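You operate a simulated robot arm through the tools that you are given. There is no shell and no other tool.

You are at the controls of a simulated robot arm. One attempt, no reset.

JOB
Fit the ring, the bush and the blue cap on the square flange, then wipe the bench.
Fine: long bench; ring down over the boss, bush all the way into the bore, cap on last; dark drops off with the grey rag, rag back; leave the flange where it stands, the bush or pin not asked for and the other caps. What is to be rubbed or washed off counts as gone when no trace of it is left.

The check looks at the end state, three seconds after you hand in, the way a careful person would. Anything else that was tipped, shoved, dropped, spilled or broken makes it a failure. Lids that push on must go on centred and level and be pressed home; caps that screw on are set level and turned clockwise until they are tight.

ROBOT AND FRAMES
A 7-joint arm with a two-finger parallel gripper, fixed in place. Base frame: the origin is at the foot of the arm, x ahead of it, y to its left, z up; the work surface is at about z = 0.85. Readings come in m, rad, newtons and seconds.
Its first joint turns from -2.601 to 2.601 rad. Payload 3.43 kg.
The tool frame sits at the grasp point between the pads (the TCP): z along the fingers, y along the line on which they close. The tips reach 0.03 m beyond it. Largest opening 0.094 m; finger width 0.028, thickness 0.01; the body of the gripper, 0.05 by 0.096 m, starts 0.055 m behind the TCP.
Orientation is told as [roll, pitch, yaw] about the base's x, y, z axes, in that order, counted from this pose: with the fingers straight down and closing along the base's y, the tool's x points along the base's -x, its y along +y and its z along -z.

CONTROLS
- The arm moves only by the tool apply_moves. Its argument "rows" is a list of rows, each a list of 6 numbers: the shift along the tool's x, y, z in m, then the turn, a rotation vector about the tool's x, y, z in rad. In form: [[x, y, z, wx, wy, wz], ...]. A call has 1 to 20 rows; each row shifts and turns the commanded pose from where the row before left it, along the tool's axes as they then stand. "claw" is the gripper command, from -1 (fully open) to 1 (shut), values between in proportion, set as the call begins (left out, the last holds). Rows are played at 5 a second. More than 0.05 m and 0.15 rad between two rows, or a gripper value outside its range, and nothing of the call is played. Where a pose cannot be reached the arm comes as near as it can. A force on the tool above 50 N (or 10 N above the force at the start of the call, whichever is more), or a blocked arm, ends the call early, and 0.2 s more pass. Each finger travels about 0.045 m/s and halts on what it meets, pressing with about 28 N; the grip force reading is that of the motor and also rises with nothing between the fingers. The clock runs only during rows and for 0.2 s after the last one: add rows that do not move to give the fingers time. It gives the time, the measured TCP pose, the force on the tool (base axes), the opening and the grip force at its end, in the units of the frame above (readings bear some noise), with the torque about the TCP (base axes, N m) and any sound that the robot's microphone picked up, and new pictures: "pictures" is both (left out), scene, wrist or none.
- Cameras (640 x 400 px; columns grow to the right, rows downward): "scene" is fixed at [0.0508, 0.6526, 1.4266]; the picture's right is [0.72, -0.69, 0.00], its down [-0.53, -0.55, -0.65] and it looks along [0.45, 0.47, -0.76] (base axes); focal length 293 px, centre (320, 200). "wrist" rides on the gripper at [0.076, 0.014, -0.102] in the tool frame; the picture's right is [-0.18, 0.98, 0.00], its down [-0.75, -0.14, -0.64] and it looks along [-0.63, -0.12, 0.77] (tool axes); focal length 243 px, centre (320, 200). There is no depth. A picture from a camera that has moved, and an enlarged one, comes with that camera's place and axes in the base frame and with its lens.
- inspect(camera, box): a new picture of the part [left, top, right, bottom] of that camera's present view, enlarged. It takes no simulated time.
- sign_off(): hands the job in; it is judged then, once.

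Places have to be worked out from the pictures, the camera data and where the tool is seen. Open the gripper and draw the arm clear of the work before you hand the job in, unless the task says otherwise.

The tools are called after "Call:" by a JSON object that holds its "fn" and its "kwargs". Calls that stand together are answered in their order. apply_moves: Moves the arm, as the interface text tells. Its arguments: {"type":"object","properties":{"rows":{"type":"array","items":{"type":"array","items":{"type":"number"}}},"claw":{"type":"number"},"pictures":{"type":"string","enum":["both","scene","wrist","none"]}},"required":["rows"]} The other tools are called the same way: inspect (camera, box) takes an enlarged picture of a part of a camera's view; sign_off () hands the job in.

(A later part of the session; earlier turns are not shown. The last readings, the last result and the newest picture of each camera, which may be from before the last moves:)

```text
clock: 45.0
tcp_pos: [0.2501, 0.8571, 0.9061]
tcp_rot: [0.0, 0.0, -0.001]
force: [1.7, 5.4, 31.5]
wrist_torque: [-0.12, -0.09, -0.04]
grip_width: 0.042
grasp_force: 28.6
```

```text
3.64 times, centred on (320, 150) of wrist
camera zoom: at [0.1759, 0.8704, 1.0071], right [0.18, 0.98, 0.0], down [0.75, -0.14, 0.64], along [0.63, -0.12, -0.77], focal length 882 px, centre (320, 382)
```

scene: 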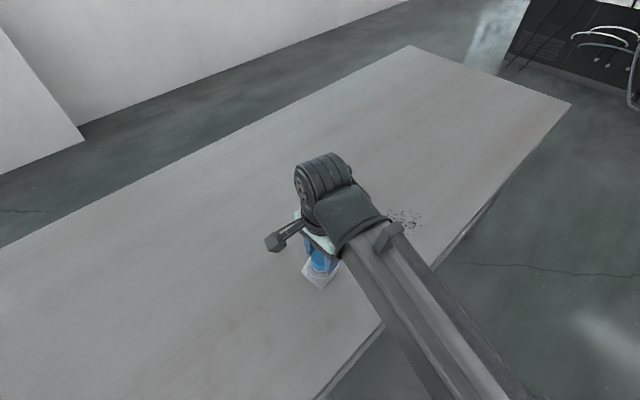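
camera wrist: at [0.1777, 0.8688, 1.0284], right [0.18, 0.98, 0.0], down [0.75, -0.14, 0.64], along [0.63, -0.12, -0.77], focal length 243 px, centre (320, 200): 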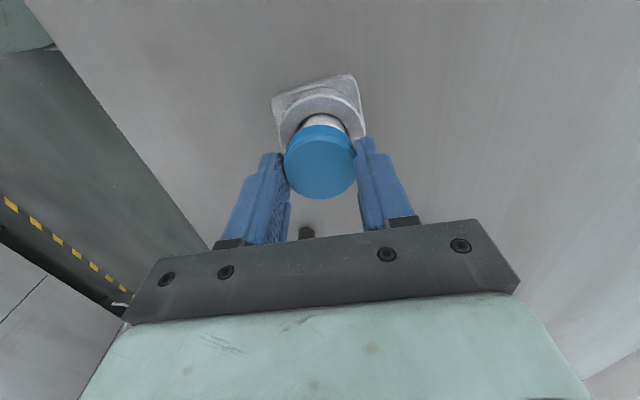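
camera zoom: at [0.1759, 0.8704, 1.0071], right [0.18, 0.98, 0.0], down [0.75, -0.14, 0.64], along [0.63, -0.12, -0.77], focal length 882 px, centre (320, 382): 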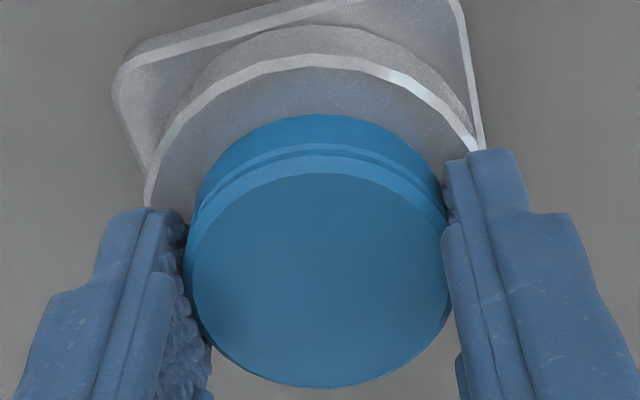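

The cap has stopped moving (fingers now slip on it). I release, rise, close the fingers and press straight down on the centre of the cap top.

Call:
{"fn": "apply_moves", "kwargs": {"rows": [[0, 0, -0.001, 0, 0, 0], [0, 0, 0, 0, 0, 0]], "pictures": "none"}}

Call:
{"fn": "apply_moves", "kwargs": {"rows": [[0, 0, 0, 0, 0, 0], [0, 0, 0, 0, 0, 0], [0, 0, 0, 0, 0, 0], [0, 0, -0.02, 0, 0, 0], [0, 0, -0.02, 0, 0, 0], [0, 0, -0.02, 0, 0, 0], [0, 0, 0, 0, 0, 0]], "claw": -0.5}}

Call:
{"fn": "inspect", "kwargs": {"camera": "wrist", "box": [265, 65, 375, 175]}}

Call:
{"fn": "inspect", "kwargs": {"camera": "scene", "box": [295, 240, 345, 290]}}

```text
clock: 45.6
tcp_pos: [0.251, 0.8568, 0.9064]
tcp_rot: [0.0, 0.001, -0.002]
force: [4.6, 4.4, 14.9]
wrist_torque: [0.13, -0.12, 0.0]
grip_width: 0.0423
grasp_force: 28.2
```

```text
clock: 47.2
tcp_pos: [0.2507, 0.8563, 0.9659]
tcp_rot: [-0.001, -0.002, 0.001]
force: [0.0, 0.7, 0.1]
wrist_torque: [-0.04, 0.01, 0.02]
grip_width: 0.0705
grasp_force: 0.2
camera wrist: at [0.1772, 0.8702, 1.0675], right [0.18, 0.98, 0.0], down [0.75, -0.14, 0.64], along [0.63, -0.12, -0.77], focal length 243 px, centre (320, 200)
```

scene: 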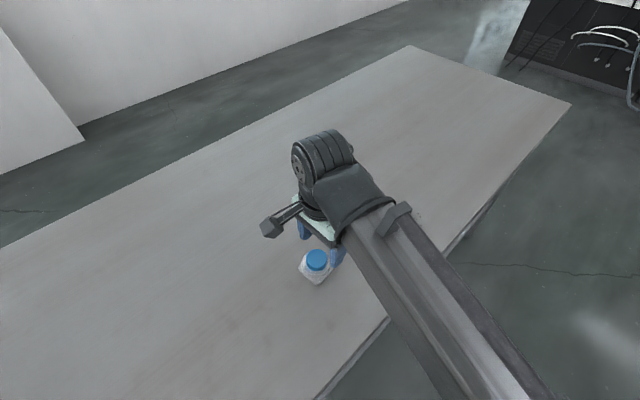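
wrist: 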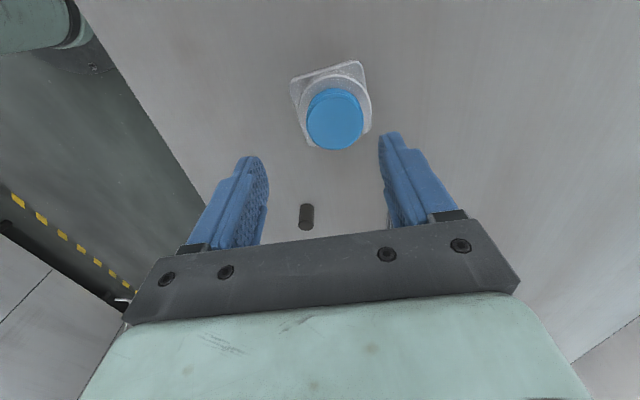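

```text
3.64 times, centred on (320, 120) of wrist
camera zoom: at [0.1772, 0.8702, 1.0675], right [0.18, 0.98, 0.0], down [0.75, -0.14, 0.64], along [0.63, -0.12, -0.77], focal length 882 px, centre (320, 491)
```

zoom: 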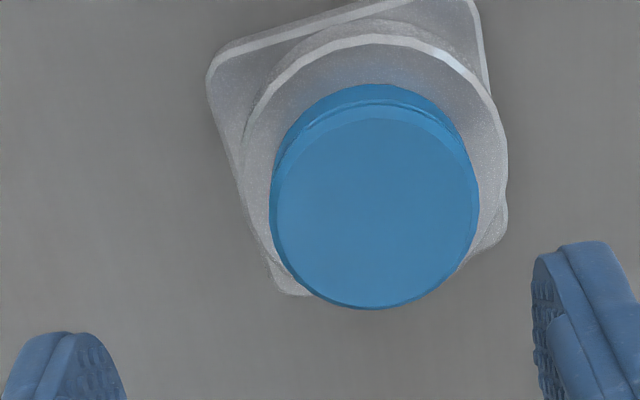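

```text
8.00 times, centred on (320, 265) of scene
camera zoom: at [0.0508, 0.6526, 1.4266], right [0.72, -0.69, 0.0], down [-0.53, -0.55, -0.65], along [0.45, 0.47, -0.76], focal length 2343 px, centre (320, -320)
```

zoom: 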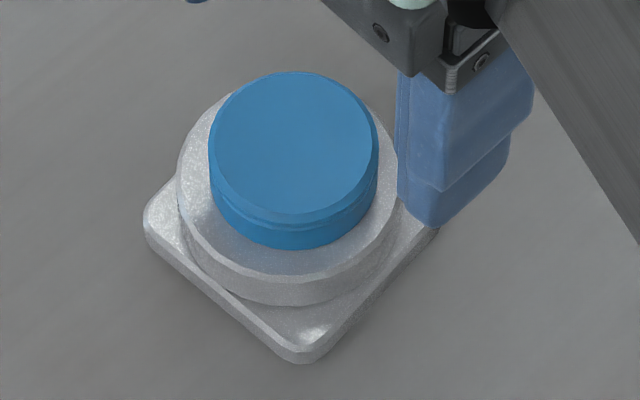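

Releasing dragged the flange about 11 mm in +y (the fingertips had been touching the ring top). I must push it back later; first I examine how far the cap is on and the exact present position.

Call:
{"fn": "inspect", "kwargs": {"camera": "scene", "box": [300, 240, 340, 280]}}

Call:
{"fn": "inspect", "kwargs": {"camera": "scene", "box": [235, 250, 355, 350]}}

Call:
{"fn": "inspect", "kwargs": {"camera": "wrist", "box": [280, 50, 390, 160]}}

```text
10.00 times, centred on (320, 260) of scene
camera zoom: at [0.0508, 0.6526, 1.4266], right [0.72, -0.69, 0.0], down [-0.53, -0.55, -0.65], along [0.45, 0.47, -0.76], focal length 2928 px, centre (320, -400)
```

zoom: 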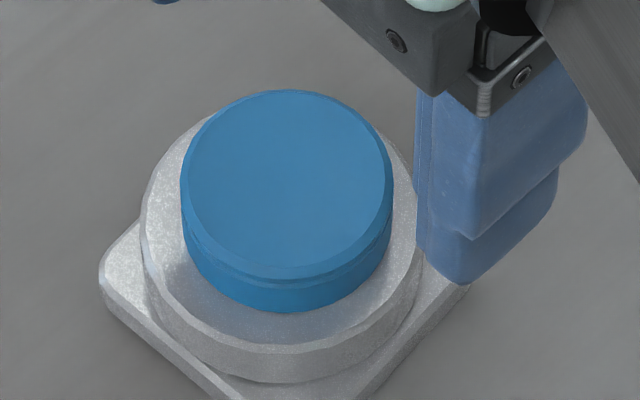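

```text
4.00 times, centred on (295, 300) of scene
camera zoom: at [0.0508, 0.6526, 1.4266], right [0.72, -0.69, 0.0], down [-0.53, -0.55, -0.65], along [0.45, 0.47, -0.76], focal length 1171 px, centre (420, -200)
```

zoom: 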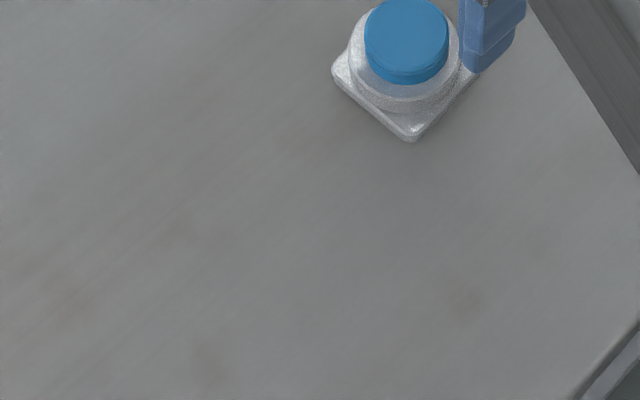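

```text
3.64 times, centred on (335, 105) of wrist
camera zoom: at [0.1772, 0.8702, 1.0675], right [0.18, 0.98, 0.0], down [0.75, -0.14, 0.64], along [0.63, -0.12, -0.77], focal length 882 px, centre (266, 546)
```

zoom: 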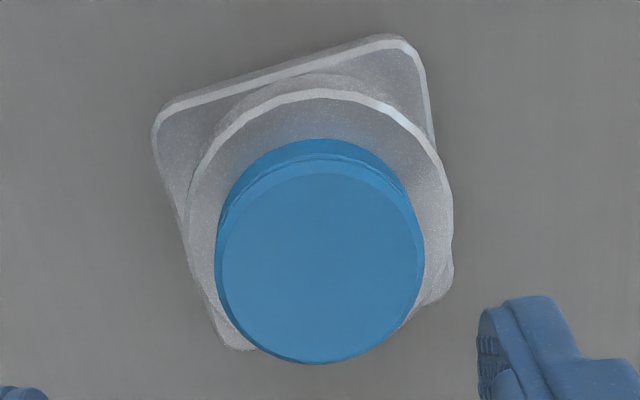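

I close the fingers, centre over the cap (about (0.251, 0.868)) and come down to just above its top.

Call:
{"fn": "apply_moves", "kwargs": {"rows": [[0.002, 0.0115, 0, 0, 0, 0], [0, 0, 0, 0, 0, 0], [0, 0, 0, 0, 0, 0], [0, 0, 0, 0, 0, 0], [0, 0, 0.02, 0, 0, 0], [0, 0, 0.017, 0, 0, 0], [0, 0, 0, 0, 0, 0]], "claw": 1}}

Call:
{"fn": "inspect", "kwargs": {"camera": "wrist", "box": [265, 95, 375, 205]}}

Call:
{"fn": "inspect", "kwargs": {"camera": "scene", "box": [295, 230, 345, 280]}}

```text
clock: 48.8
tcp_pos: [0.2494, 0.8672, 0.9285]
tcp_rot: [0.0, 0.001, 0.0]
force: [1.0, -0.4, 0.1]
wrist_torque: [0.0, -0.01, 0.01]
grip_width: 0.0
grasp_force: 28.0
camera wrist: at [0.1747, 0.881, 1.0302], right [0.18, 0.98, 0.0], down [0.75, -0.14, 0.64], along [0.63, -0.12, -0.77], focal length 243 px, centre (320, 200)
```

scene: 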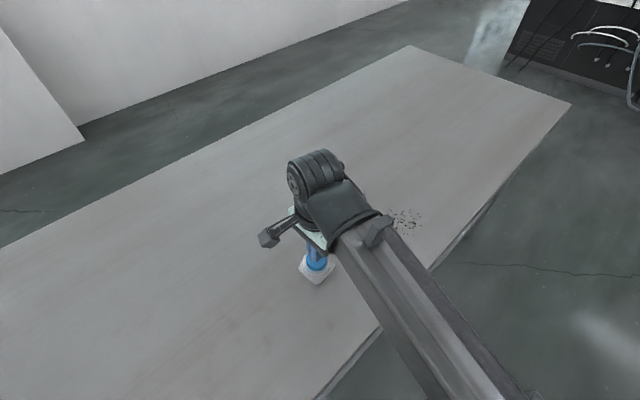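
wrist: 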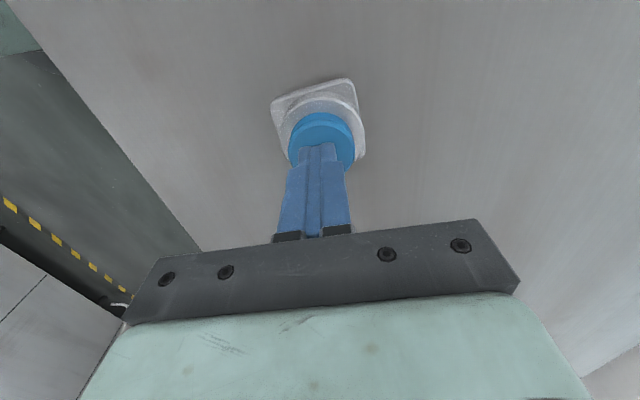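

```text
3.64 times, centred on (320, 150) of wrist
camera zoom: at [0.1747, 0.881, 1.0302], right [0.18, 0.98, 0.0], down [0.75, -0.14, 0.64], along [0.63, -0.12, -0.77], focal length 882 px, centre (320, 382)
```

zoom: 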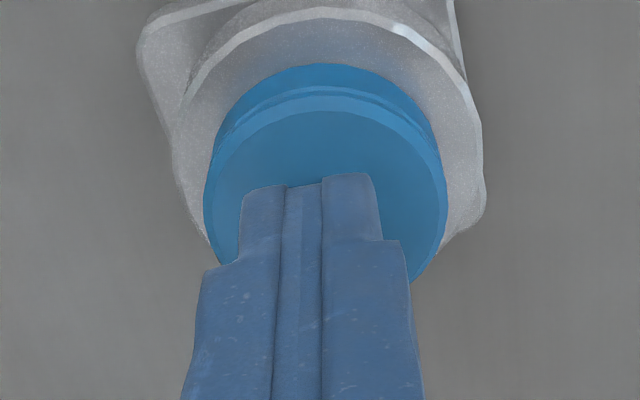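

```text
8.00 times, centred on (320, 255) of scene
camera zoom: at [0.0508, 0.6526, 1.4266], right [0.72, -0.69, 0.0], down [-0.53, -0.55, -0.65], along [0.45, 0.47, -0.76], focal length 2343 px, centre (320, -240)
```

zoom: 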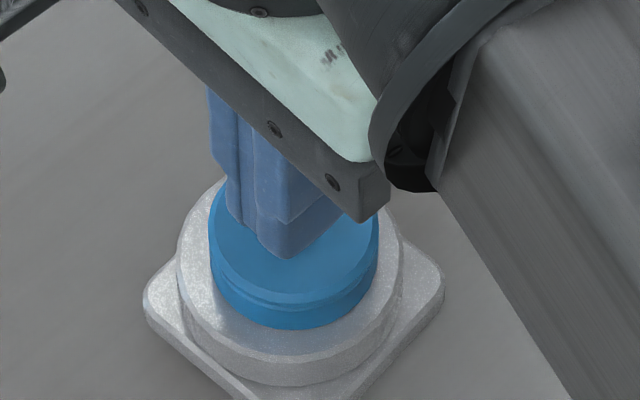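

The closed fingertips are centred over the cap. I press down gradually.

Call:
{"fn": "apply_moves", "kwargs": {"rows": [[0, 0, 0.003, 0, 0, 0], [0, 0, 0.002, 0, 0, 0], [0, 0, 0.001, 0, 0, 0], [0, 0, 0.001, 0, 0, 0], [0, 0, 0, 0, 0, 0]], "pictures": "none"}}

Call:
{"fn": "inspect", "kwargs": {"camera": "scene", "box": [295, 230, 345, 280]}}

```text
clock: 50.0
tcp_pos: [0.2488, 0.868, 0.9234]
tcp_rot: [0.002, 0.0, 0.0]
force: [-1.6, -0.3, 9.9]
wrist_torque: [0.0, 0.06, 0.0]
grip_width: 0.0
grasp_force: 28.0
```

```text
8.00 times, centred on (320, 255) of scene
camera zoom: at [0.0508, 0.6526, 1.4266], right [0.72, -0.69, 0.0], down [-0.53, -0.55, -0.65], along [0.45, 0.47, -0.76], focal length 2343 px, centre (320, -240)
```

zoom: 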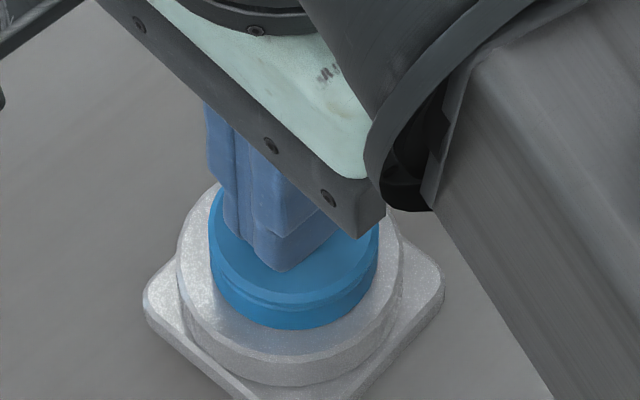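

Contact at about 10 N; I add more pressure in 0.7 mm steps.

Call:
{"fn": "apply_moves", "kwargs": {"rows": [[0, 0, 0.0007, 0, 0, 0], [0, 0, 0.0007, 0, 0, 0], [0, 0, 0, 0, 0, 0]], "pictures": "none"}}

Call:
{"fn": "apply_moves", "kwargs": {"rows": [[0, 0, 0.0008, 0, 0, 0], [0, 0, 0.0008, 0, 0, 0], [0, 0, 0, 0, 0, 0]], "pictures": "none"}}

Call:
{"fn": "inspect", "kwargs": {"camera": "scene", "box": [295, 230, 345, 280]}}

```text
clock: 50.8
tcp_pos: [0.2489, 0.8683, 0.9223]
tcp_rot: [0.002, 0.0, -0.002]
force: [-1.8, 2.4, 31.2]
wrist_torque: [0.05, 0.04, -0.01]
grip_width: 0.0001
grasp_force: 27.8
```

```text
clock: 51.5
tcp_pos: [0.2497, 0.8676, 0.9237]
tcp_rot: [0.002, 0.0, -0.001]
force: [-2.7, -4.8, 16.3]
wrist_torque: [-0.13, 0.08, 0.01]
grip_width: 0.0
grasp_force: 27.6
stopped in row 3: the force on the tool passed its limit at 51 N (the readings are from after the stop); the commanded pose is now the measured one
```

```text
8.00 times, centred on (320, 255) of scene
camera zoom: at [0.0508, 0.6526, 1.4266], right [0.72, -0.69, 0.0], down [-0.53, -0.55, -0.65], along [0.45, 0.47, -0.76], focal length 2343 px, centre (320, -240)
```

zoom: 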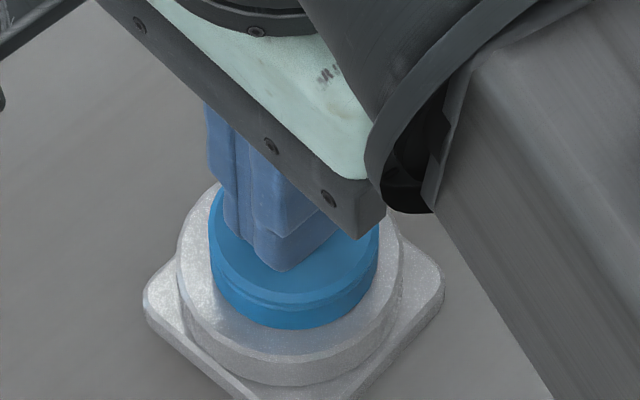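

At 51 N the cap did not move any further, so it is bottomed. I rise and re-image the assembly before pushing the flange back to its original spot.

Call:
{"fn": "apply_moves", "kwargs": {"rows": [[0, 0, -0.01, 0, 0, 0], [0, 0, -0.03, 0, 0, 0], [0, 0, -0.03, 0, 0, 0], [0, 0, 0, 0, 0, 0], [0, 0, 0, 0, 0, 0]]}}

Call:
{"fn": "inspect", "kwargs": {"camera": "wrist", "box": [265, 45, 375, 155]}}

Call:
{"fn": "inspect", "kwargs": {"camera": "scene", "box": [235, 250, 355, 350]}}

Call:
{"fn": "inspect", "kwargs": {"camera": "scene", "box": [295, 240, 345, 290]}}

```text
clock: 52.7
tcp_pos: [0.2499, 0.8689, 0.9911]
tcp_rot: [0.002, 0.001, -0.003]
force: [-0.6, -0.1, 0.2]
wrist_torque: [0.0, 0.0, 0.02]
grip_width: 0.0
grasp_force: 27.7
camera wrist: at [0.1759, 0.8816, 1.0919], right [0.19, 0.98, 0.0], down [0.75, -0.14, 0.64], along [0.63, -0.12, -0.77], focal length 243 px, centre (320, 200)
```

scene: 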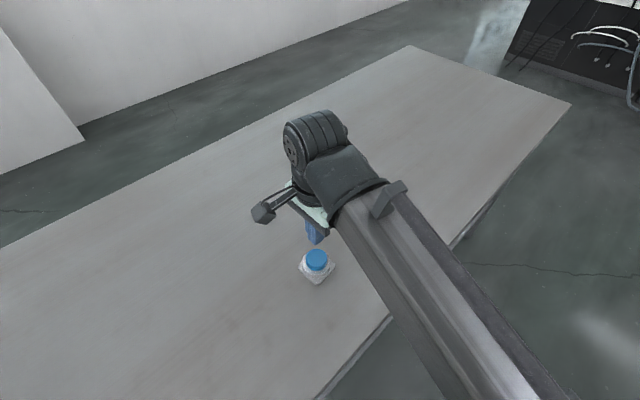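
wrist: 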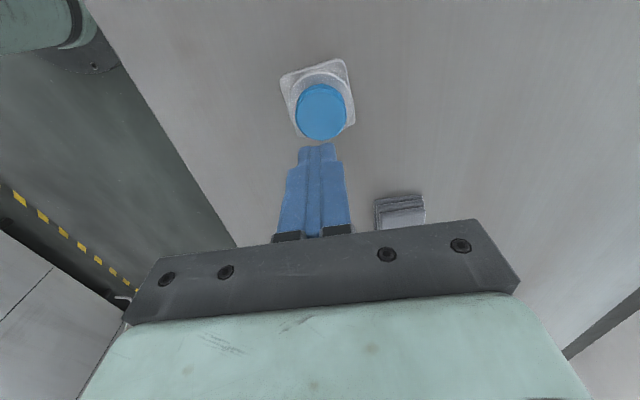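

```text
3.64 times, centred on (320, 100) of wrist
camera zoom: at [0.1759, 0.8816, 1.0919], right [0.19, 0.98, 0.0], down [0.75, -0.14, 0.64], along [0.63, -0.12, -0.77], focal length 882 px, centre (320, 564)
```

zoom: 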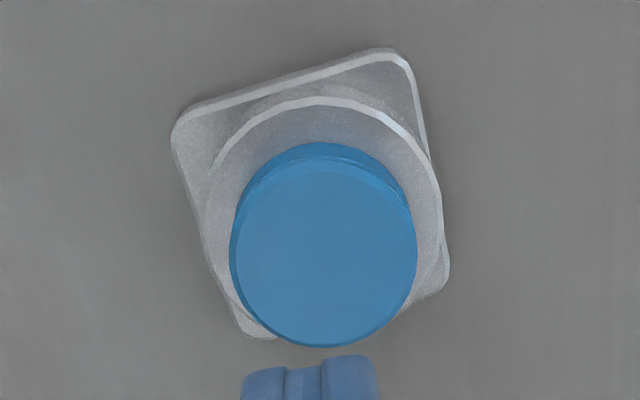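

```text
4.00 times, centred on (295, 300) of scene
camera zoom: at [0.0508, 0.6526, 1.4266], right [0.72, -0.69, 0.0], down [-0.53, -0.55, -0.65], along [0.45, 0.47, -0.76], focal length 1171 px, centre (420, -200)
```

zoom: 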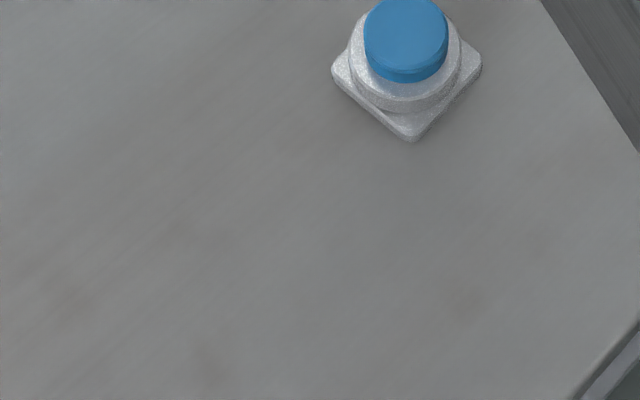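

```text
8.00 times, centred on (320, 265) of scene
camera zoom: at [0.0508, 0.6526, 1.4266], right [0.72, -0.69, 0.0], down [-0.53, -0.55, -0.65], along [0.45, 0.47, -0.76], focal length 2343 px, centre (320, -320)
```

zoom: 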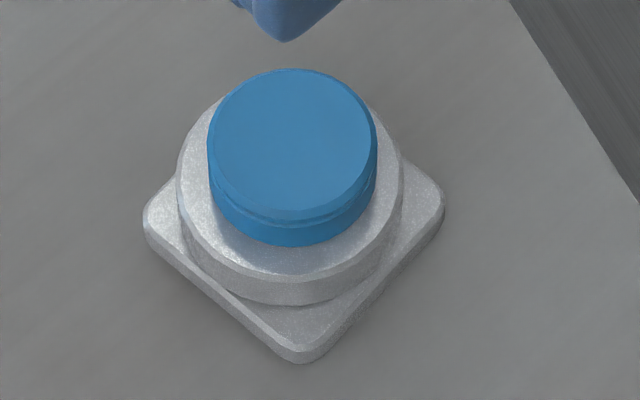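

The flange is displaced by about (0, +11.5 mm) with its ~3° orientation unchanged. I position the closed fingers beside its +y edge, yawed to match the plate, near bench height.

Call:
{"fn": "apply_moves", "kwargs": {"rows": [[0.0005, 0.033, 0, 0, 0, 0], [0.0005, 0.035, 0, 0, 0, 0], [0, 0, 0, 0, 0, -0.06], [0, 0, 0.035, 0, 0, 0], [0, 0, 0.035, 0, 0, 0], [0, 0, 0.03, 0, 0, 0], [0, 0, 0.006, 0, 0, 0], [0, 0, 0, 0, 0, 0], [0, 0, 0, 0, 0, 0]]}}

Call:
{"fn": "inspect", "kwargs": {"camera": "wrist", "box": [220, 100, 380, 240]}}

Call:
{"fn": "inspect", "kwargs": {"camera": "scene", "box": [280, 220, 350, 290]}}

```text
clock: 54.7
tcp_pos: [0.249, 0.9372, 0.8851]
tcp_rot: [0.0, -0.001, 0.059]
force: [-0.8, -0.9, 0.7]
wrist_torque: [-0.01, 0.02, 0.02]
grip_width: 0.0
grasp_force: 27.5
camera wrist: at [0.1739, 0.9464, 0.9866], right [0.13, 0.99, 0.0], down [0.76, -0.1, 0.64], along [0.64, -0.08, -0.77], focal length 243 px, centre (320, 200)
```

scene: 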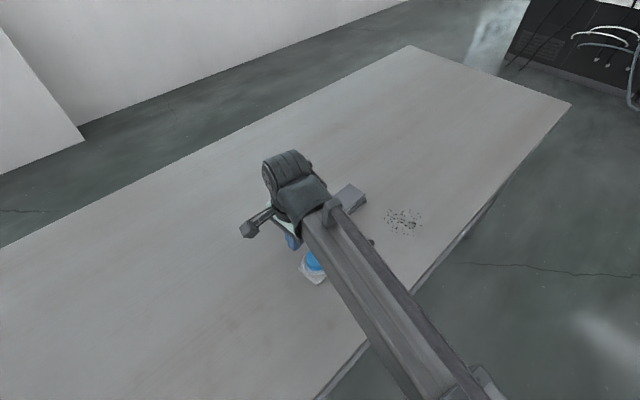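
wrist: 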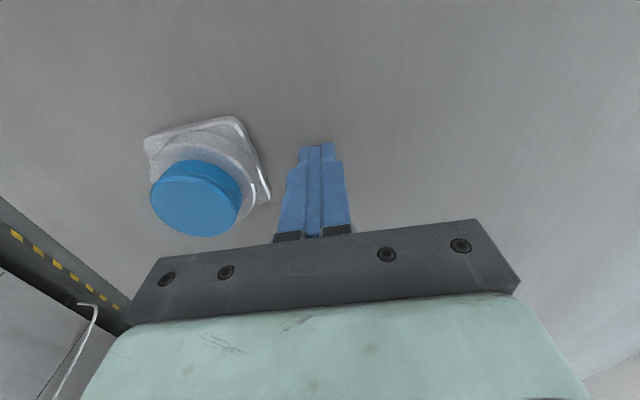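

```text
2.86 times, centred on (300, 170) of wrist
camera zoom: at [0.1739, 0.9464, 0.9866], right [0.13, 0.99, 0.0], down [0.76, -0.1, 0.64], along [0.64, -0.08, -0.77], focal length 693 px, centre (377, 286)
```

zoom: 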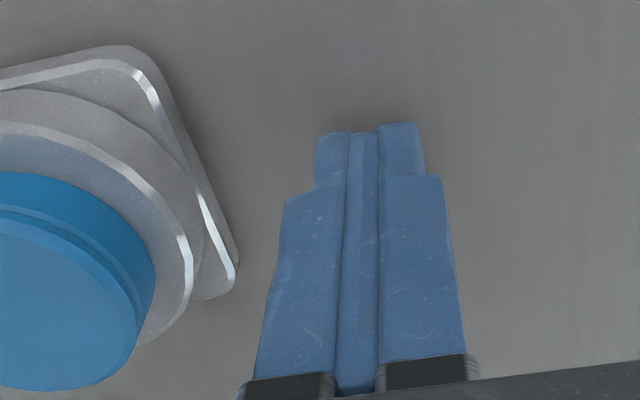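

```text
5.71 times, centred on (315, 255) of scene
camera zoom: at [0.0508, 0.6526, 1.4266], right [0.72, -0.69, 0.0], down [-0.53, -0.55, -0.65], along [0.45, 0.47, -0.76], focal length 1673 px, centre (349, -114)
```

zoom: 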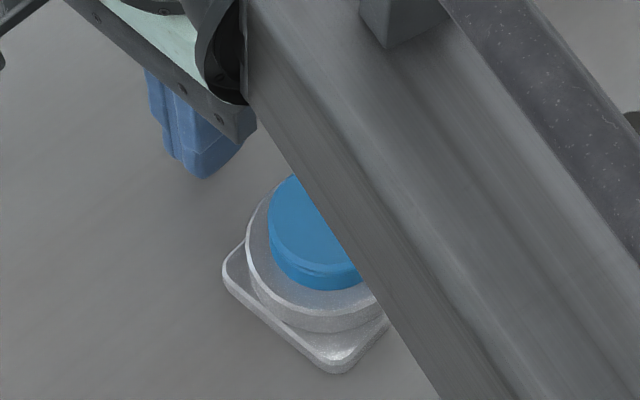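

The finger pair is at y≈0.937 and the plate edge at about 0.896. I approach in −y to just short of contact, then check.

Call:
{"fn": "apply_moves", "kwargs": {"rows": [[0.0007, -0.012, 0, 0, 0, 0], [0.0007, -0.011, 0, 0, 0, 0], [0, 0, 0, 0, 0, 0]], "pictures": "none"}}

Call:
{"fn": "inspect", "kwargs": {"camera": "wrist", "box": [220, 100, 380, 240]}}

Call:
{"fn": "inspect", "kwargs": {"camera": "scene", "box": [280, 220, 350, 290]}}

```text
clock: 55.5
tcp_pos: [0.2486, 0.9141, 0.8846]
tcp_rot: [0.002, -0.003, 0.059]
force: [-0.4, 0.4, 0.1]
wrist_torque: [-0.01, 0.03, 0.02]
grip_width: 0.0001
grasp_force: 28.1
```

```text
2.86 times, centred on (300, 170) of wrist
camera zoom: at [0.173, 0.9226, 0.9864], right [0.13, 0.99, 0.0], down [0.76, -0.1, 0.64], along [0.64, -0.08, -0.77], focal length 693 px, centre (377, 286)
```

zoom: 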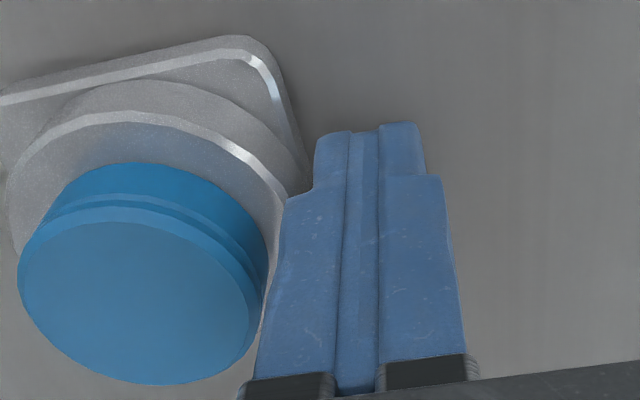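

```text
5.71 times, centred on (315, 255) of scene
camera zoom: at [0.0508, 0.6526, 1.4266], right [0.72, -0.69, 0.0], down [-0.53, -0.55, -0.65], along [0.45, 0.47, -0.76], focal length 1673 px, centre (349, -114)
```

zoom: 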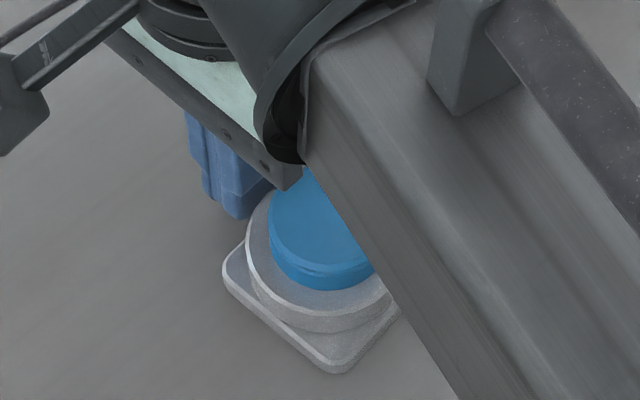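

Not touching yet. I continue pushing −y slowly and monitor the flange corner in the scene view.

Call:
{"fn": "apply_moves", "kwargs": {"rows": [[0.0002, -0.003, 0, 0, 0, 0], [0.0002, -0.003, 0, 0, 0, 0], [0.0001, -0.002, 0, 0, 0, 0], [0.0001, -0.002, 0, 0, 0, 0], [0, 0, 0, 0, 0, 0]], "pictures": "none"}}

Call:
{"fn": "inspect", "kwargs": {"camera": "scene", "box": [280, 220, 350, 290]}}

Call:
{"fn": "inspect", "kwargs": {"camera": "wrist", "box": [220, 100, 380, 240]}}

```text
clock: 56.7
tcp_pos: [0.2471, 0.9037, 0.8852]
tcp_rot: [0.002, -0.003, 0.058]
force: [-0.3, 1.4, -0.5]
wrist_torque: [0.01, -0.01, -0.02]
grip_width: 0.0
grasp_force: 28.2
```

```text
5.71 times, centred on (315, 255) of scene
camera zoom: at [0.0508, 0.6526, 1.4266], right [0.72, -0.69, 0.0], down [-0.53, -0.55, -0.65], along [0.45, 0.47, -0.76], focal length 1673 px, centre (349, -114)
```

zoom: 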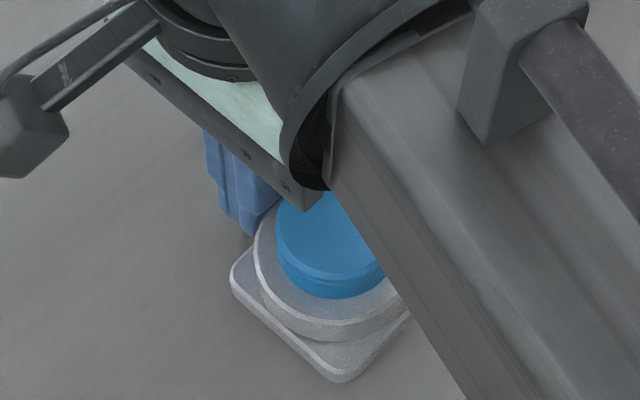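

```text
2.86 times, centred on (300, 170) of wrist
camera zoom: at [0.1726, 0.9124, 0.9864], right [0.13, 0.99, 0.0], down [0.76, -0.1, 0.64], along [0.64, -0.08, -0.77], focal length 693 px, centre (377, 286)
```

zoom: 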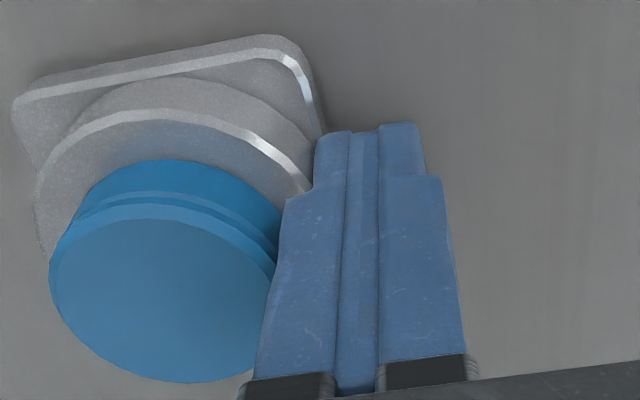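

The flange is following without rotating; about 6 mm left. I push 5 mm more and compare to the reference corners.

Call:
{"fn": "apply_moves", "kwargs": {"rows": [[0.0001, -0.002, 0, 0, 0, 0], [0.0001, -0.0015, 0, 0, 0, 0], [0.0001, -0.0015, 0, 0, 0, 0], [0, 0, 0, 0, 0, 0]], "pictures": "none"}}

Call:
{"fn": "inspect", "kwargs": {"camera": "scene", "box": [295, 240, 345, 290]}}

Call:
{"fn": "inspect", "kwargs": {"camera": "scene", "box": [235, 250, 355, 350]}}

```text
clock: 57.7
tcp_pos: [0.2478, 0.8993, 0.8854]
tcp_rot: [0.003, -0.001, 0.058]
force: [0.5, 0.2, 0.6]
wrist_torque: [-0.03, -0.01, 0.01]
grip_width: 0.0
grasp_force: 28.2
```

```text
8.00 times, centred on (320, 265) of scene
camera zoom: at [0.0508, 0.6526, 1.4266], right [0.72, -0.69, 0.0], down [-0.53, -0.55, -0.65], along [0.45, 0.47, -0.76], focal length 2343 px, centre (320, -320)
```

zoom: 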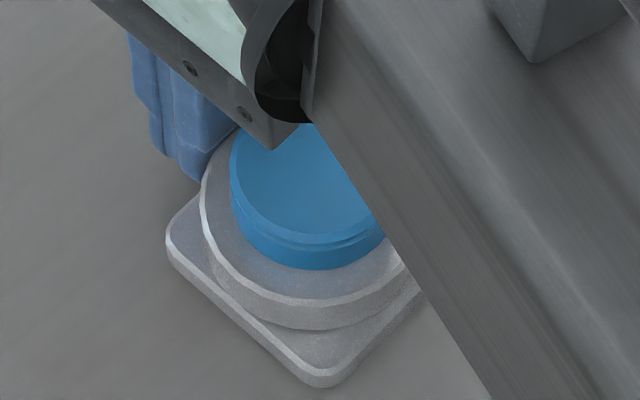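

```text
4.00 times, centred on (295, 300) of scene
camera zoom: at [0.0508, 0.6526, 1.4266], right [0.72, -0.69, 0.0], down [-0.53, -0.55, -0.65], along [0.45, 0.47, -0.76], focal length 1171 px, centre (420, -200)
```

zoom: 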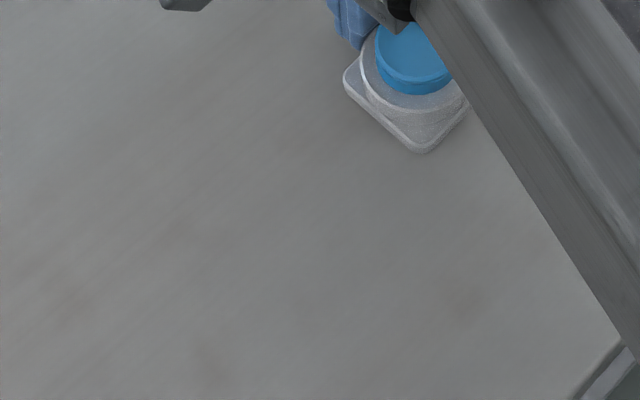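

Nearly at the reference. I back off in +y, rise, and move toward the rag side so the scene camera sees the whole flange for a careful comparison.

Call:
{"fn": "apply_moves", "kwargs": {"rows": [[0, 0.015, 0, 0, 0, 0], [0, 0.02, 0, 0, 0, 0], [0, 0, -0.04, 0, 0, 0], [0, 0, -0.045, 0, 0, 0], [-0.04, -0.01, 0, 0, 0, 0.06], [-0.04, -0.01, 0, 0, 0, 0], [-0.04, -0.01, 0, 0, 0, 0], [-0.03, -0.01, 0, 0, 0, 0], [0, 0, 0, 0, 0, 0]]}}

Call:
{"fn": "inspect", "kwargs": {"camera": "scene", "box": [235, 250, 355, 350]}}

Call:
{"fn": "inspect", "kwargs": {"camera": "scene", "box": [295, 240, 345, 290]}}

```text
clock: 59.7
tcp_pos: [0.3962, 0.8967, 0.97]
tcp_rot: [0.001, -0.002, -0.002]
force: [0.2, 0.0, -0.1]
wrist_torque: [-0.02, 0.01, -0.02]
grip_width: 0.0
grasp_force: 28.2
camera wrist: at [0.3216, 0.9101, 1.0712], right [0.19, 0.98, 0.0], down [0.75, -0.14, 0.64], along [0.63, -0.12, -0.77], focal length 243 px, centre (320, 200)
```

scene: 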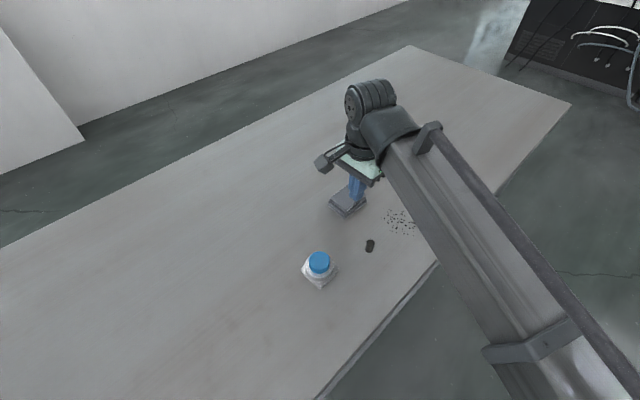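
wrist: 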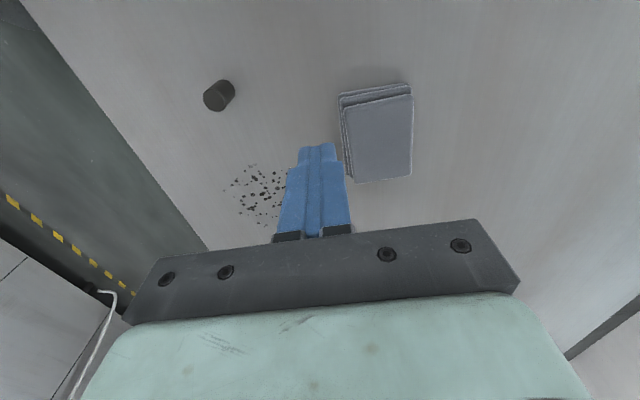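

```text
4.00 times, centred on (295, 300) of scene
camera zoom: at [0.0508, 0.6526, 1.4266], right [0.72, -0.69, 0.0], down [-0.53, -0.55, -0.65], along [0.45, 0.47, -0.76], focal length 1171 px, centre (420, -200)
```

zoom: 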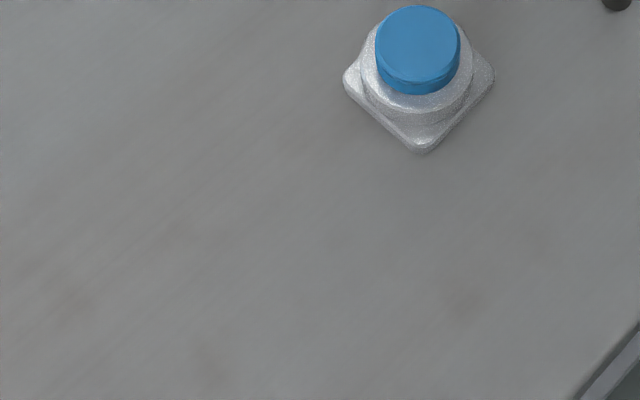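

```text
8.00 times, centred on (320, 265) of scene
camera zoom: at [0.0508, 0.6526, 1.4266], right [0.72, -0.69, 0.0], down [-0.53, -0.55, -0.65], along [0.45, 0.47, -0.76], focal length 2343 px, centre (320, -320)
```

zoom: 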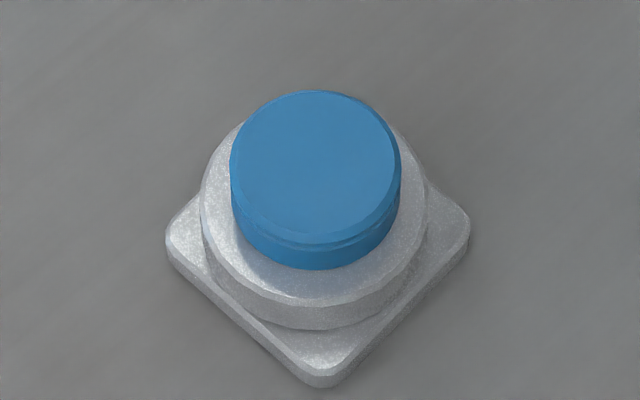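

By comparing corners and cap centre with the starting images, the flange is still about 2.4 mm short in −y. I go back for a final small push.

Call:
{"fn": "apply_moves", "kwargs": {"rows": [[0.0366, 0.0098, 0, 0, 0, 0], [0.0366, 0.0098, 0, 0, 0, 0], [0.0366, 0.0098, 0, 0, 0, 0], [0.0366, 0.0098, 0, 0, 0, 0], [0, 0, 0, 0, 0, -0.06], [0, 0, 0.03, 0, 0, 0], [0, 0, 0.03, 0, 0, 0], [0, 0, 0.024, 0, 0, 0], [0, 0, 0, 0, 0, 0], [0, 0, 0, 0, 0, 0]], "pictures": "none"}}

Call:
{"fn": "inspect", "kwargs": {"camera": "wrist", "box": [220, 100, 380, 240]}}

```text
clock: 61.9
tcp_pos: [0.2505, 0.9362, 0.8853]
tcp_rot: [0.001, -0.003, 0.059]
force: [-0.1, -0.6, -0.6]
wrist_torque: [-0.06, 0.01, 0.0]
grip_width: 0.0
grasp_force: 28.1
```

```text
2.86 times, centred on (300, 170) of wrist
camera zoom: at [0.1746, 0.9443, 0.9874], right [0.13, 0.99, 0.0], down [0.76, -0.1, 0.64], along [0.64, -0.08, -0.77], focal length 693 px, centre (377, 286)
```

zoom: 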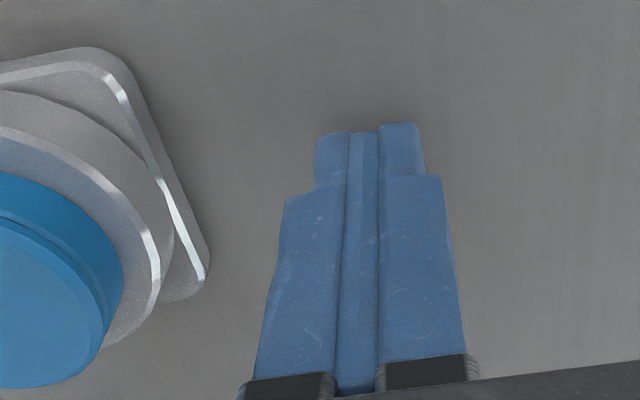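

Call:
{"fn": "apply_moves", "kwargs": {"rows": [[0.0006, -0.01, 0, 0, 0, 0], [0.0006, -0.01, 0, 0, 0, 0], [0.0005, -0.009, 0, 0, 0, 0], [0.0003, -0.005, 0, 0, 0, 0], [0.0001, -0.002, 0, 0, 0, 0], [0.0001, -0.0015, 0, 0, 0, 0], [0.0001, -0.0015, 0, 0, 0, 0], [0, 0, 0, 0, 0, 0], [0, 0, 0, 0, 0, 0]], "pictures": "none"}}

Call:
{"fn": "inspect", "kwargs": {"camera": "scene", "box": [295, 240, 345, 290]}}

Call:
{"fn": "inspect", "kwargs": {"camera": "wrist", "box": [220, 100, 380, 240]}}

```text
clock: 63.9
tcp_pos: [0.2502, 0.8961, 0.8852]
tcp_rot: [0.002, -0.002, 0.058]
force: [-1.1, 0.5, 0.4]
wrist_torque: [0.04, 0.04, -0.05]
grip_width: 0.0
grasp_force: 27.8
```

```text
8.00 times, centred on (320, 265) of scene
camera zoom: at [0.0508, 0.6526, 1.4266], right [0.72, -0.69, 0.0], down [-0.53, -0.55, -0.65], along [0.45, 0.47, -0.76], focal length 2343 px, centre (320, -320)
```

zoom: 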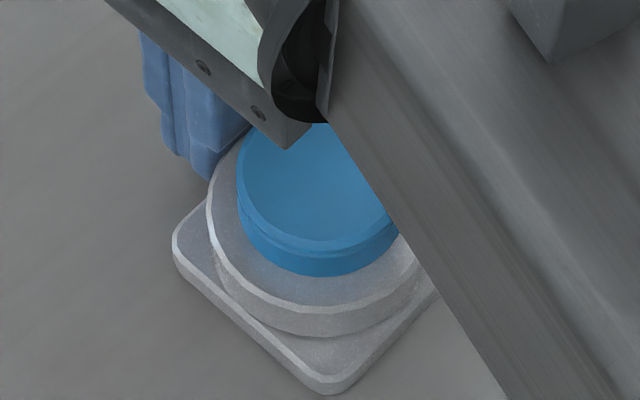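

```text
2.86 times, centred on (300, 170) of wrist
camera zoom: at [0.1748, 0.9054, 0.9869], right [0.13, 0.99, 0.0], down [0.76, -0.1, 0.64], along [0.64, -0.08, -0.77], focal length 693 px, centre (377, 286)
```

zoom: 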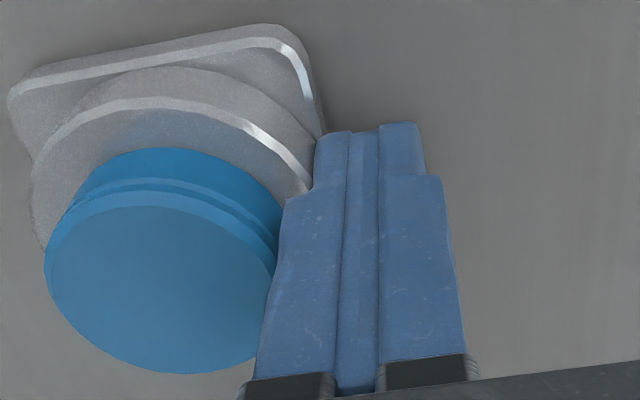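

The flange is back at its reference corners to within about 1 mm. I back off, rise, move toward the rag side and yaw the tool by +90° so the fingers close along the rag's length (x); the rag at ~1.03 m needs an outward tilt.

Call:
{"fn": "apply_moves", "kwargs": {"rows": [[0, 0.015, 0, 0, 0, 0], [0, 0.02, 0, 0, 0, 0], [0, 0, -0.045, 0, 0, 0], [0, 0, -0.045, 0, 0, 0], [-0.0289, -0.0193, 0, 0, 0, 0], [-0.0289, -0.0193, 0, 0, 0, 0], [-0.0289, -0.0193, 0, 0, 0, 0], [-0.0289, -0.0193, 0, 0, 0, 0], [0, 0, 0, 0, 0, 0]], "pictures": "none"}}

Call:
{"fn": "apply_moves", "kwargs": {"rows": [[0, 0, 0, 0, 0, -0.138], [0, 0, 0, 0, 0, -0.138], [0, 0, 0, 0, 0, -0.138], [0, 0, 0, 0, 0, -0.138], [0, 0, 0, 0, 0, -0.138], [0, 0, 0, 0, 0, -0.138], [0, 0, 0, 0, 0, -0.138], [0, 0, 0, 0, 0, -0.138], [0, 0, 0, 0, 0, -0.138], [0, 0, 0, 0, 0, -0.138], [0, 0, 0, 0, 0, -0.138], [0, 0, 0, 0, 0, 0], [0, 0, 0, 0, 0, 0]], "claw": -1}}

Call:
{"fn": "inspect", "kwargs": {"camera": "scene", "box": [295, 240, 345, 290]}}

```text
clock: 65.9
tcp_pos: [0.3698, 0.863, 0.976]
tcp_rot: [0.002, -0.003, 0.06]
force: [0.2, 0.2, -0.1]
wrist_torque: [-0.01, 0.01, 0.0]
grip_width: 0.0
grasp_force: 28.3
```

```text
clock: 68.7
tcp_pos: [0.3661, 0.8623, 0.9765]
tcp_rot: [0.001, 0.0, 1.579]
force: [0.1, -0.4, 0.5]
wrist_torque: [-0.01, -0.04, 0.01]
grip_width: 0.0939
grasp_force: 0.0
camera wrist: at [0.3552, 0.7838, 1.0768], right [-0.98, 0.18, 0.0], down [0.13, 0.75, 0.64], along [0.11, 0.63, -0.77], focal length 243 px, centre (320, 200)
```

scene: 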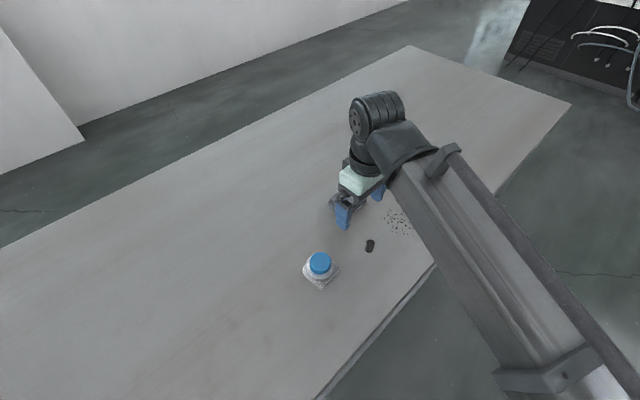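
wrist: 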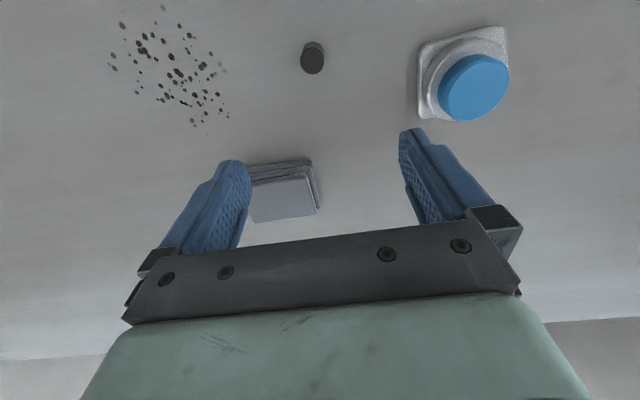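

```text
8.00 times, centred on (320, 265) of scene
camera zoom: at [0.0508, 0.6526, 1.4266], right [0.72, -0.69, 0.0], down [-0.53, -0.55, -0.65], along [0.45, 0.47, -0.76], focal length 2343 px, centre (320, -320)
```

zoom: 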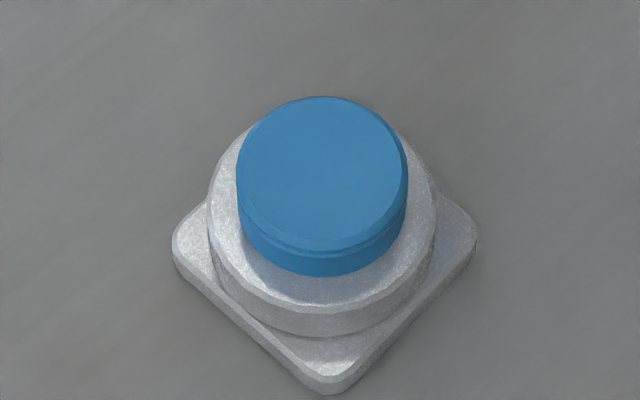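

The flange matches its original place. Now I tilt the tool 0.35 rad outward and move toward the rag, staying high, to view it.

Call:
{"fn": "apply_moves", "kwargs": {"rows": [[0, 0, 0, 0, -0.117, 0], [0, 0, 0, 0, -0.117, 0], [0, 0, 0, 0, -0.116, 0], [0, 0, 0, 0, 0, 0], [-0.0141, -0.0305, 0.0051, 0, 0, 0], [-0.0141, -0.0305, 0.0051, 0, 0, 0], [0, 0, 0, 0, 0, 0], [0, 0, 0, 0, 0, 0]]}}

Call:
{"fn": "inspect", "kwargs": {"camera": "wrist", "box": [230, 80, 410, 230]}}

Call:
{"fn": "inspect", "kwargs": {"camera": "scene", "box": [310, 170, 420, 250]}}

```text
clock: 70.5
tcp_pos: [0.4275, 0.8915, 0.9742]
tcp_rot: [0.0, -0.353, 1.579]
force: [-0.5, 0.5, -0.9]
wrist_torque: [0.01, 0.0, 0.02]
grip_width: 0.0941
grasp_force: 0.1
camera wrist: at [0.4154, 0.7833, 1.043], right [-0.98, 0.17, 0.06], down [0.14, 0.49, 0.86], along [0.11, 0.86, -0.5], focal length 243 px, centre (320, 200)
```

scene: 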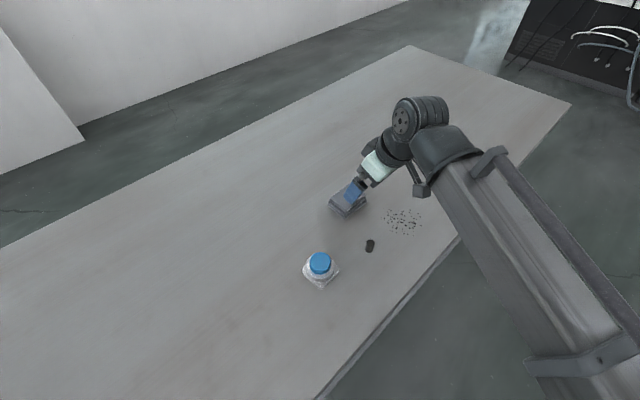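
wrist: 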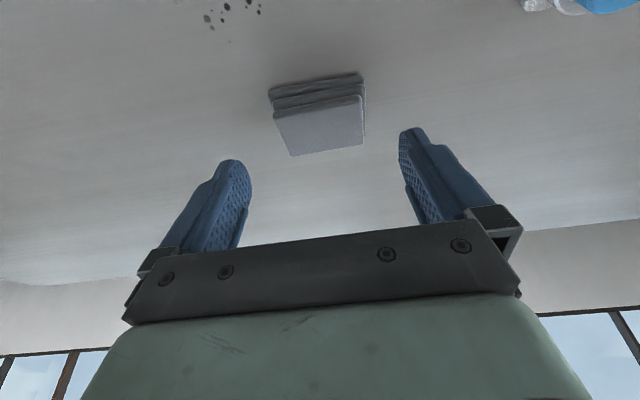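

```text
2.67 times, centred on (320, 155) of wrist
camera zoom: at [0.4154, 0.7833, 1.043], right [-0.98, 0.17, 0.06], down [0.14, 0.49, 0.86], along [0.11, 0.86, -0.5], focal length 647 px, centre (320, 320)
```

zoom: 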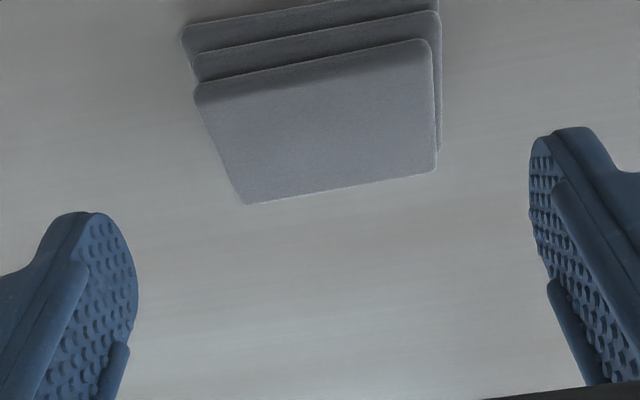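

```text
5.00 times, centred on (365, 210) of scene
camera zoom: at [0.0508, 0.6526, 1.4266], right [0.72, -0.69, 0.0], down [-0.53, -0.55, -0.65], along [0.45, 0.47, -0.76], focal length 1464 px, centre (95, 150)
```

zoom: 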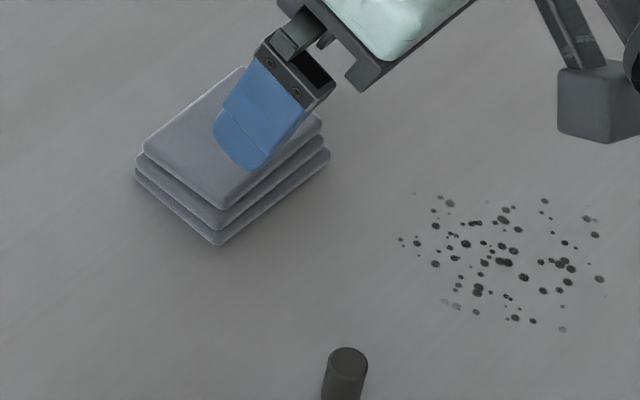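

The tilted pose is reachable. The rag stack spans x≈0.389–0.470, y≈0.909–0.966, top ≈0.88, centred at (0.429, 0.938). I move over it and come down partway with the jaws fully open, then check side clearance.

Call:
{"fn": "apply_moves", "kwargs": {"rows": [[-0.0202, -0.0003, 0.0075, 0, 0, 0], [-0.0201, -0.0002, 0.0074, 0, 0, 0], [0, 0, 0, 0, 0, 0], [0.0076, 0, 0.0206, 0, 0, 0], [0.0076, 0, 0.0206, 0, 0, 0], [0, 0, 0, 0, 0, 0], [0, 0, 0, 0, 0, 0]]}}

Call:
{"fn": "inspect", "kwargs": {"camera": "wrist", "box": [210, 100, 430, 250]}}

Call:
{"fn": "inspect", "kwargs": {"camera": "scene", "box": [310, 170, 420, 250]}}

```text
clock: 72.1
tcp_pos: [0.4298, 0.9349, 0.9313]
tcp_rot: [-0.003, -0.354, 1.577]
force: [-0.9, -0.6, 0.9]
wrist_torque: [0.04, 0.03, 0.02]
grip_width: 0.094
grasp_force: 0.0
camera wrist: at [0.4171, 0.8273, 0.9999], right [-0.98, 0.17, 0.06], down [0.14, 0.49, 0.86], along [0.11, 0.86, -0.5], focal length 243 px, centre (320, 200)
```

scene: 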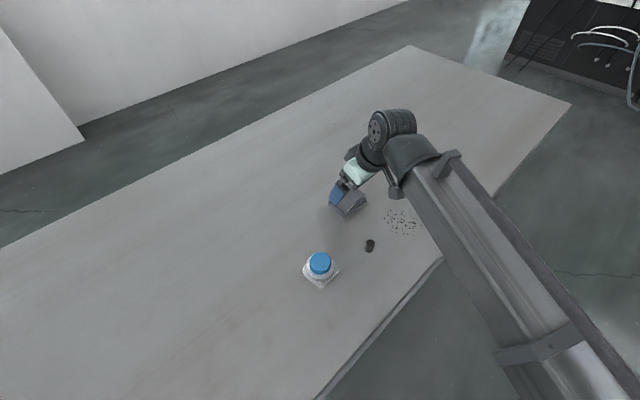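
wrist: 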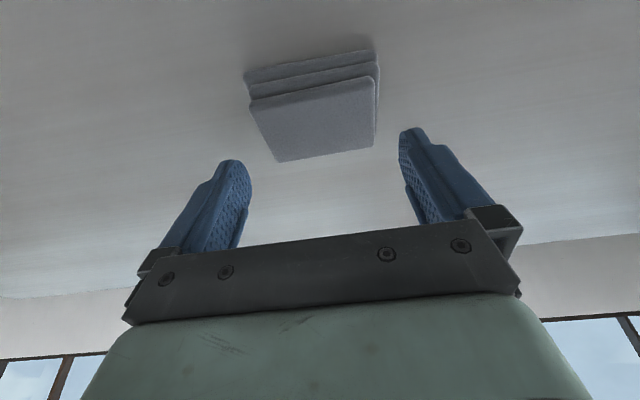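

```text
2.67 times, centred on (320, 175) of wrist
camera zoom: at [0.4171, 0.8273, 0.9999], right [-0.98, 0.17, 0.06], down [0.14, 0.49, 0.86], along [0.11, 0.86, -0.5], focal length 647 px, centre (320, 267)
```

zoom: 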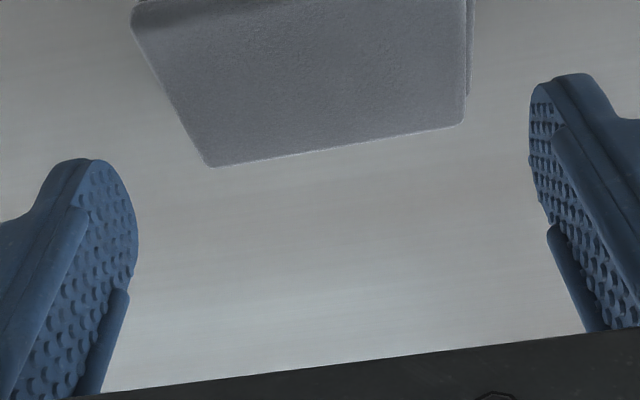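

```text
5.00 times, centred on (365, 210) of scene
camera zoom: at [0.0508, 0.6526, 1.4266], right [0.72, -0.69, 0.0], down [-0.53, -0.55, -0.65], along [0.45, 0.47, -0.76], focal length 1464 px, centre (95, 150)
```

zoom: 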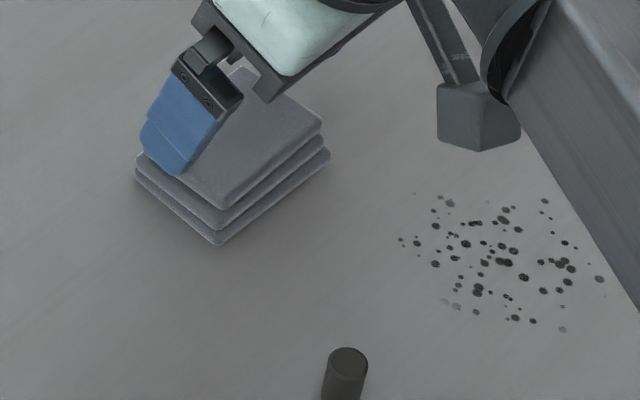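

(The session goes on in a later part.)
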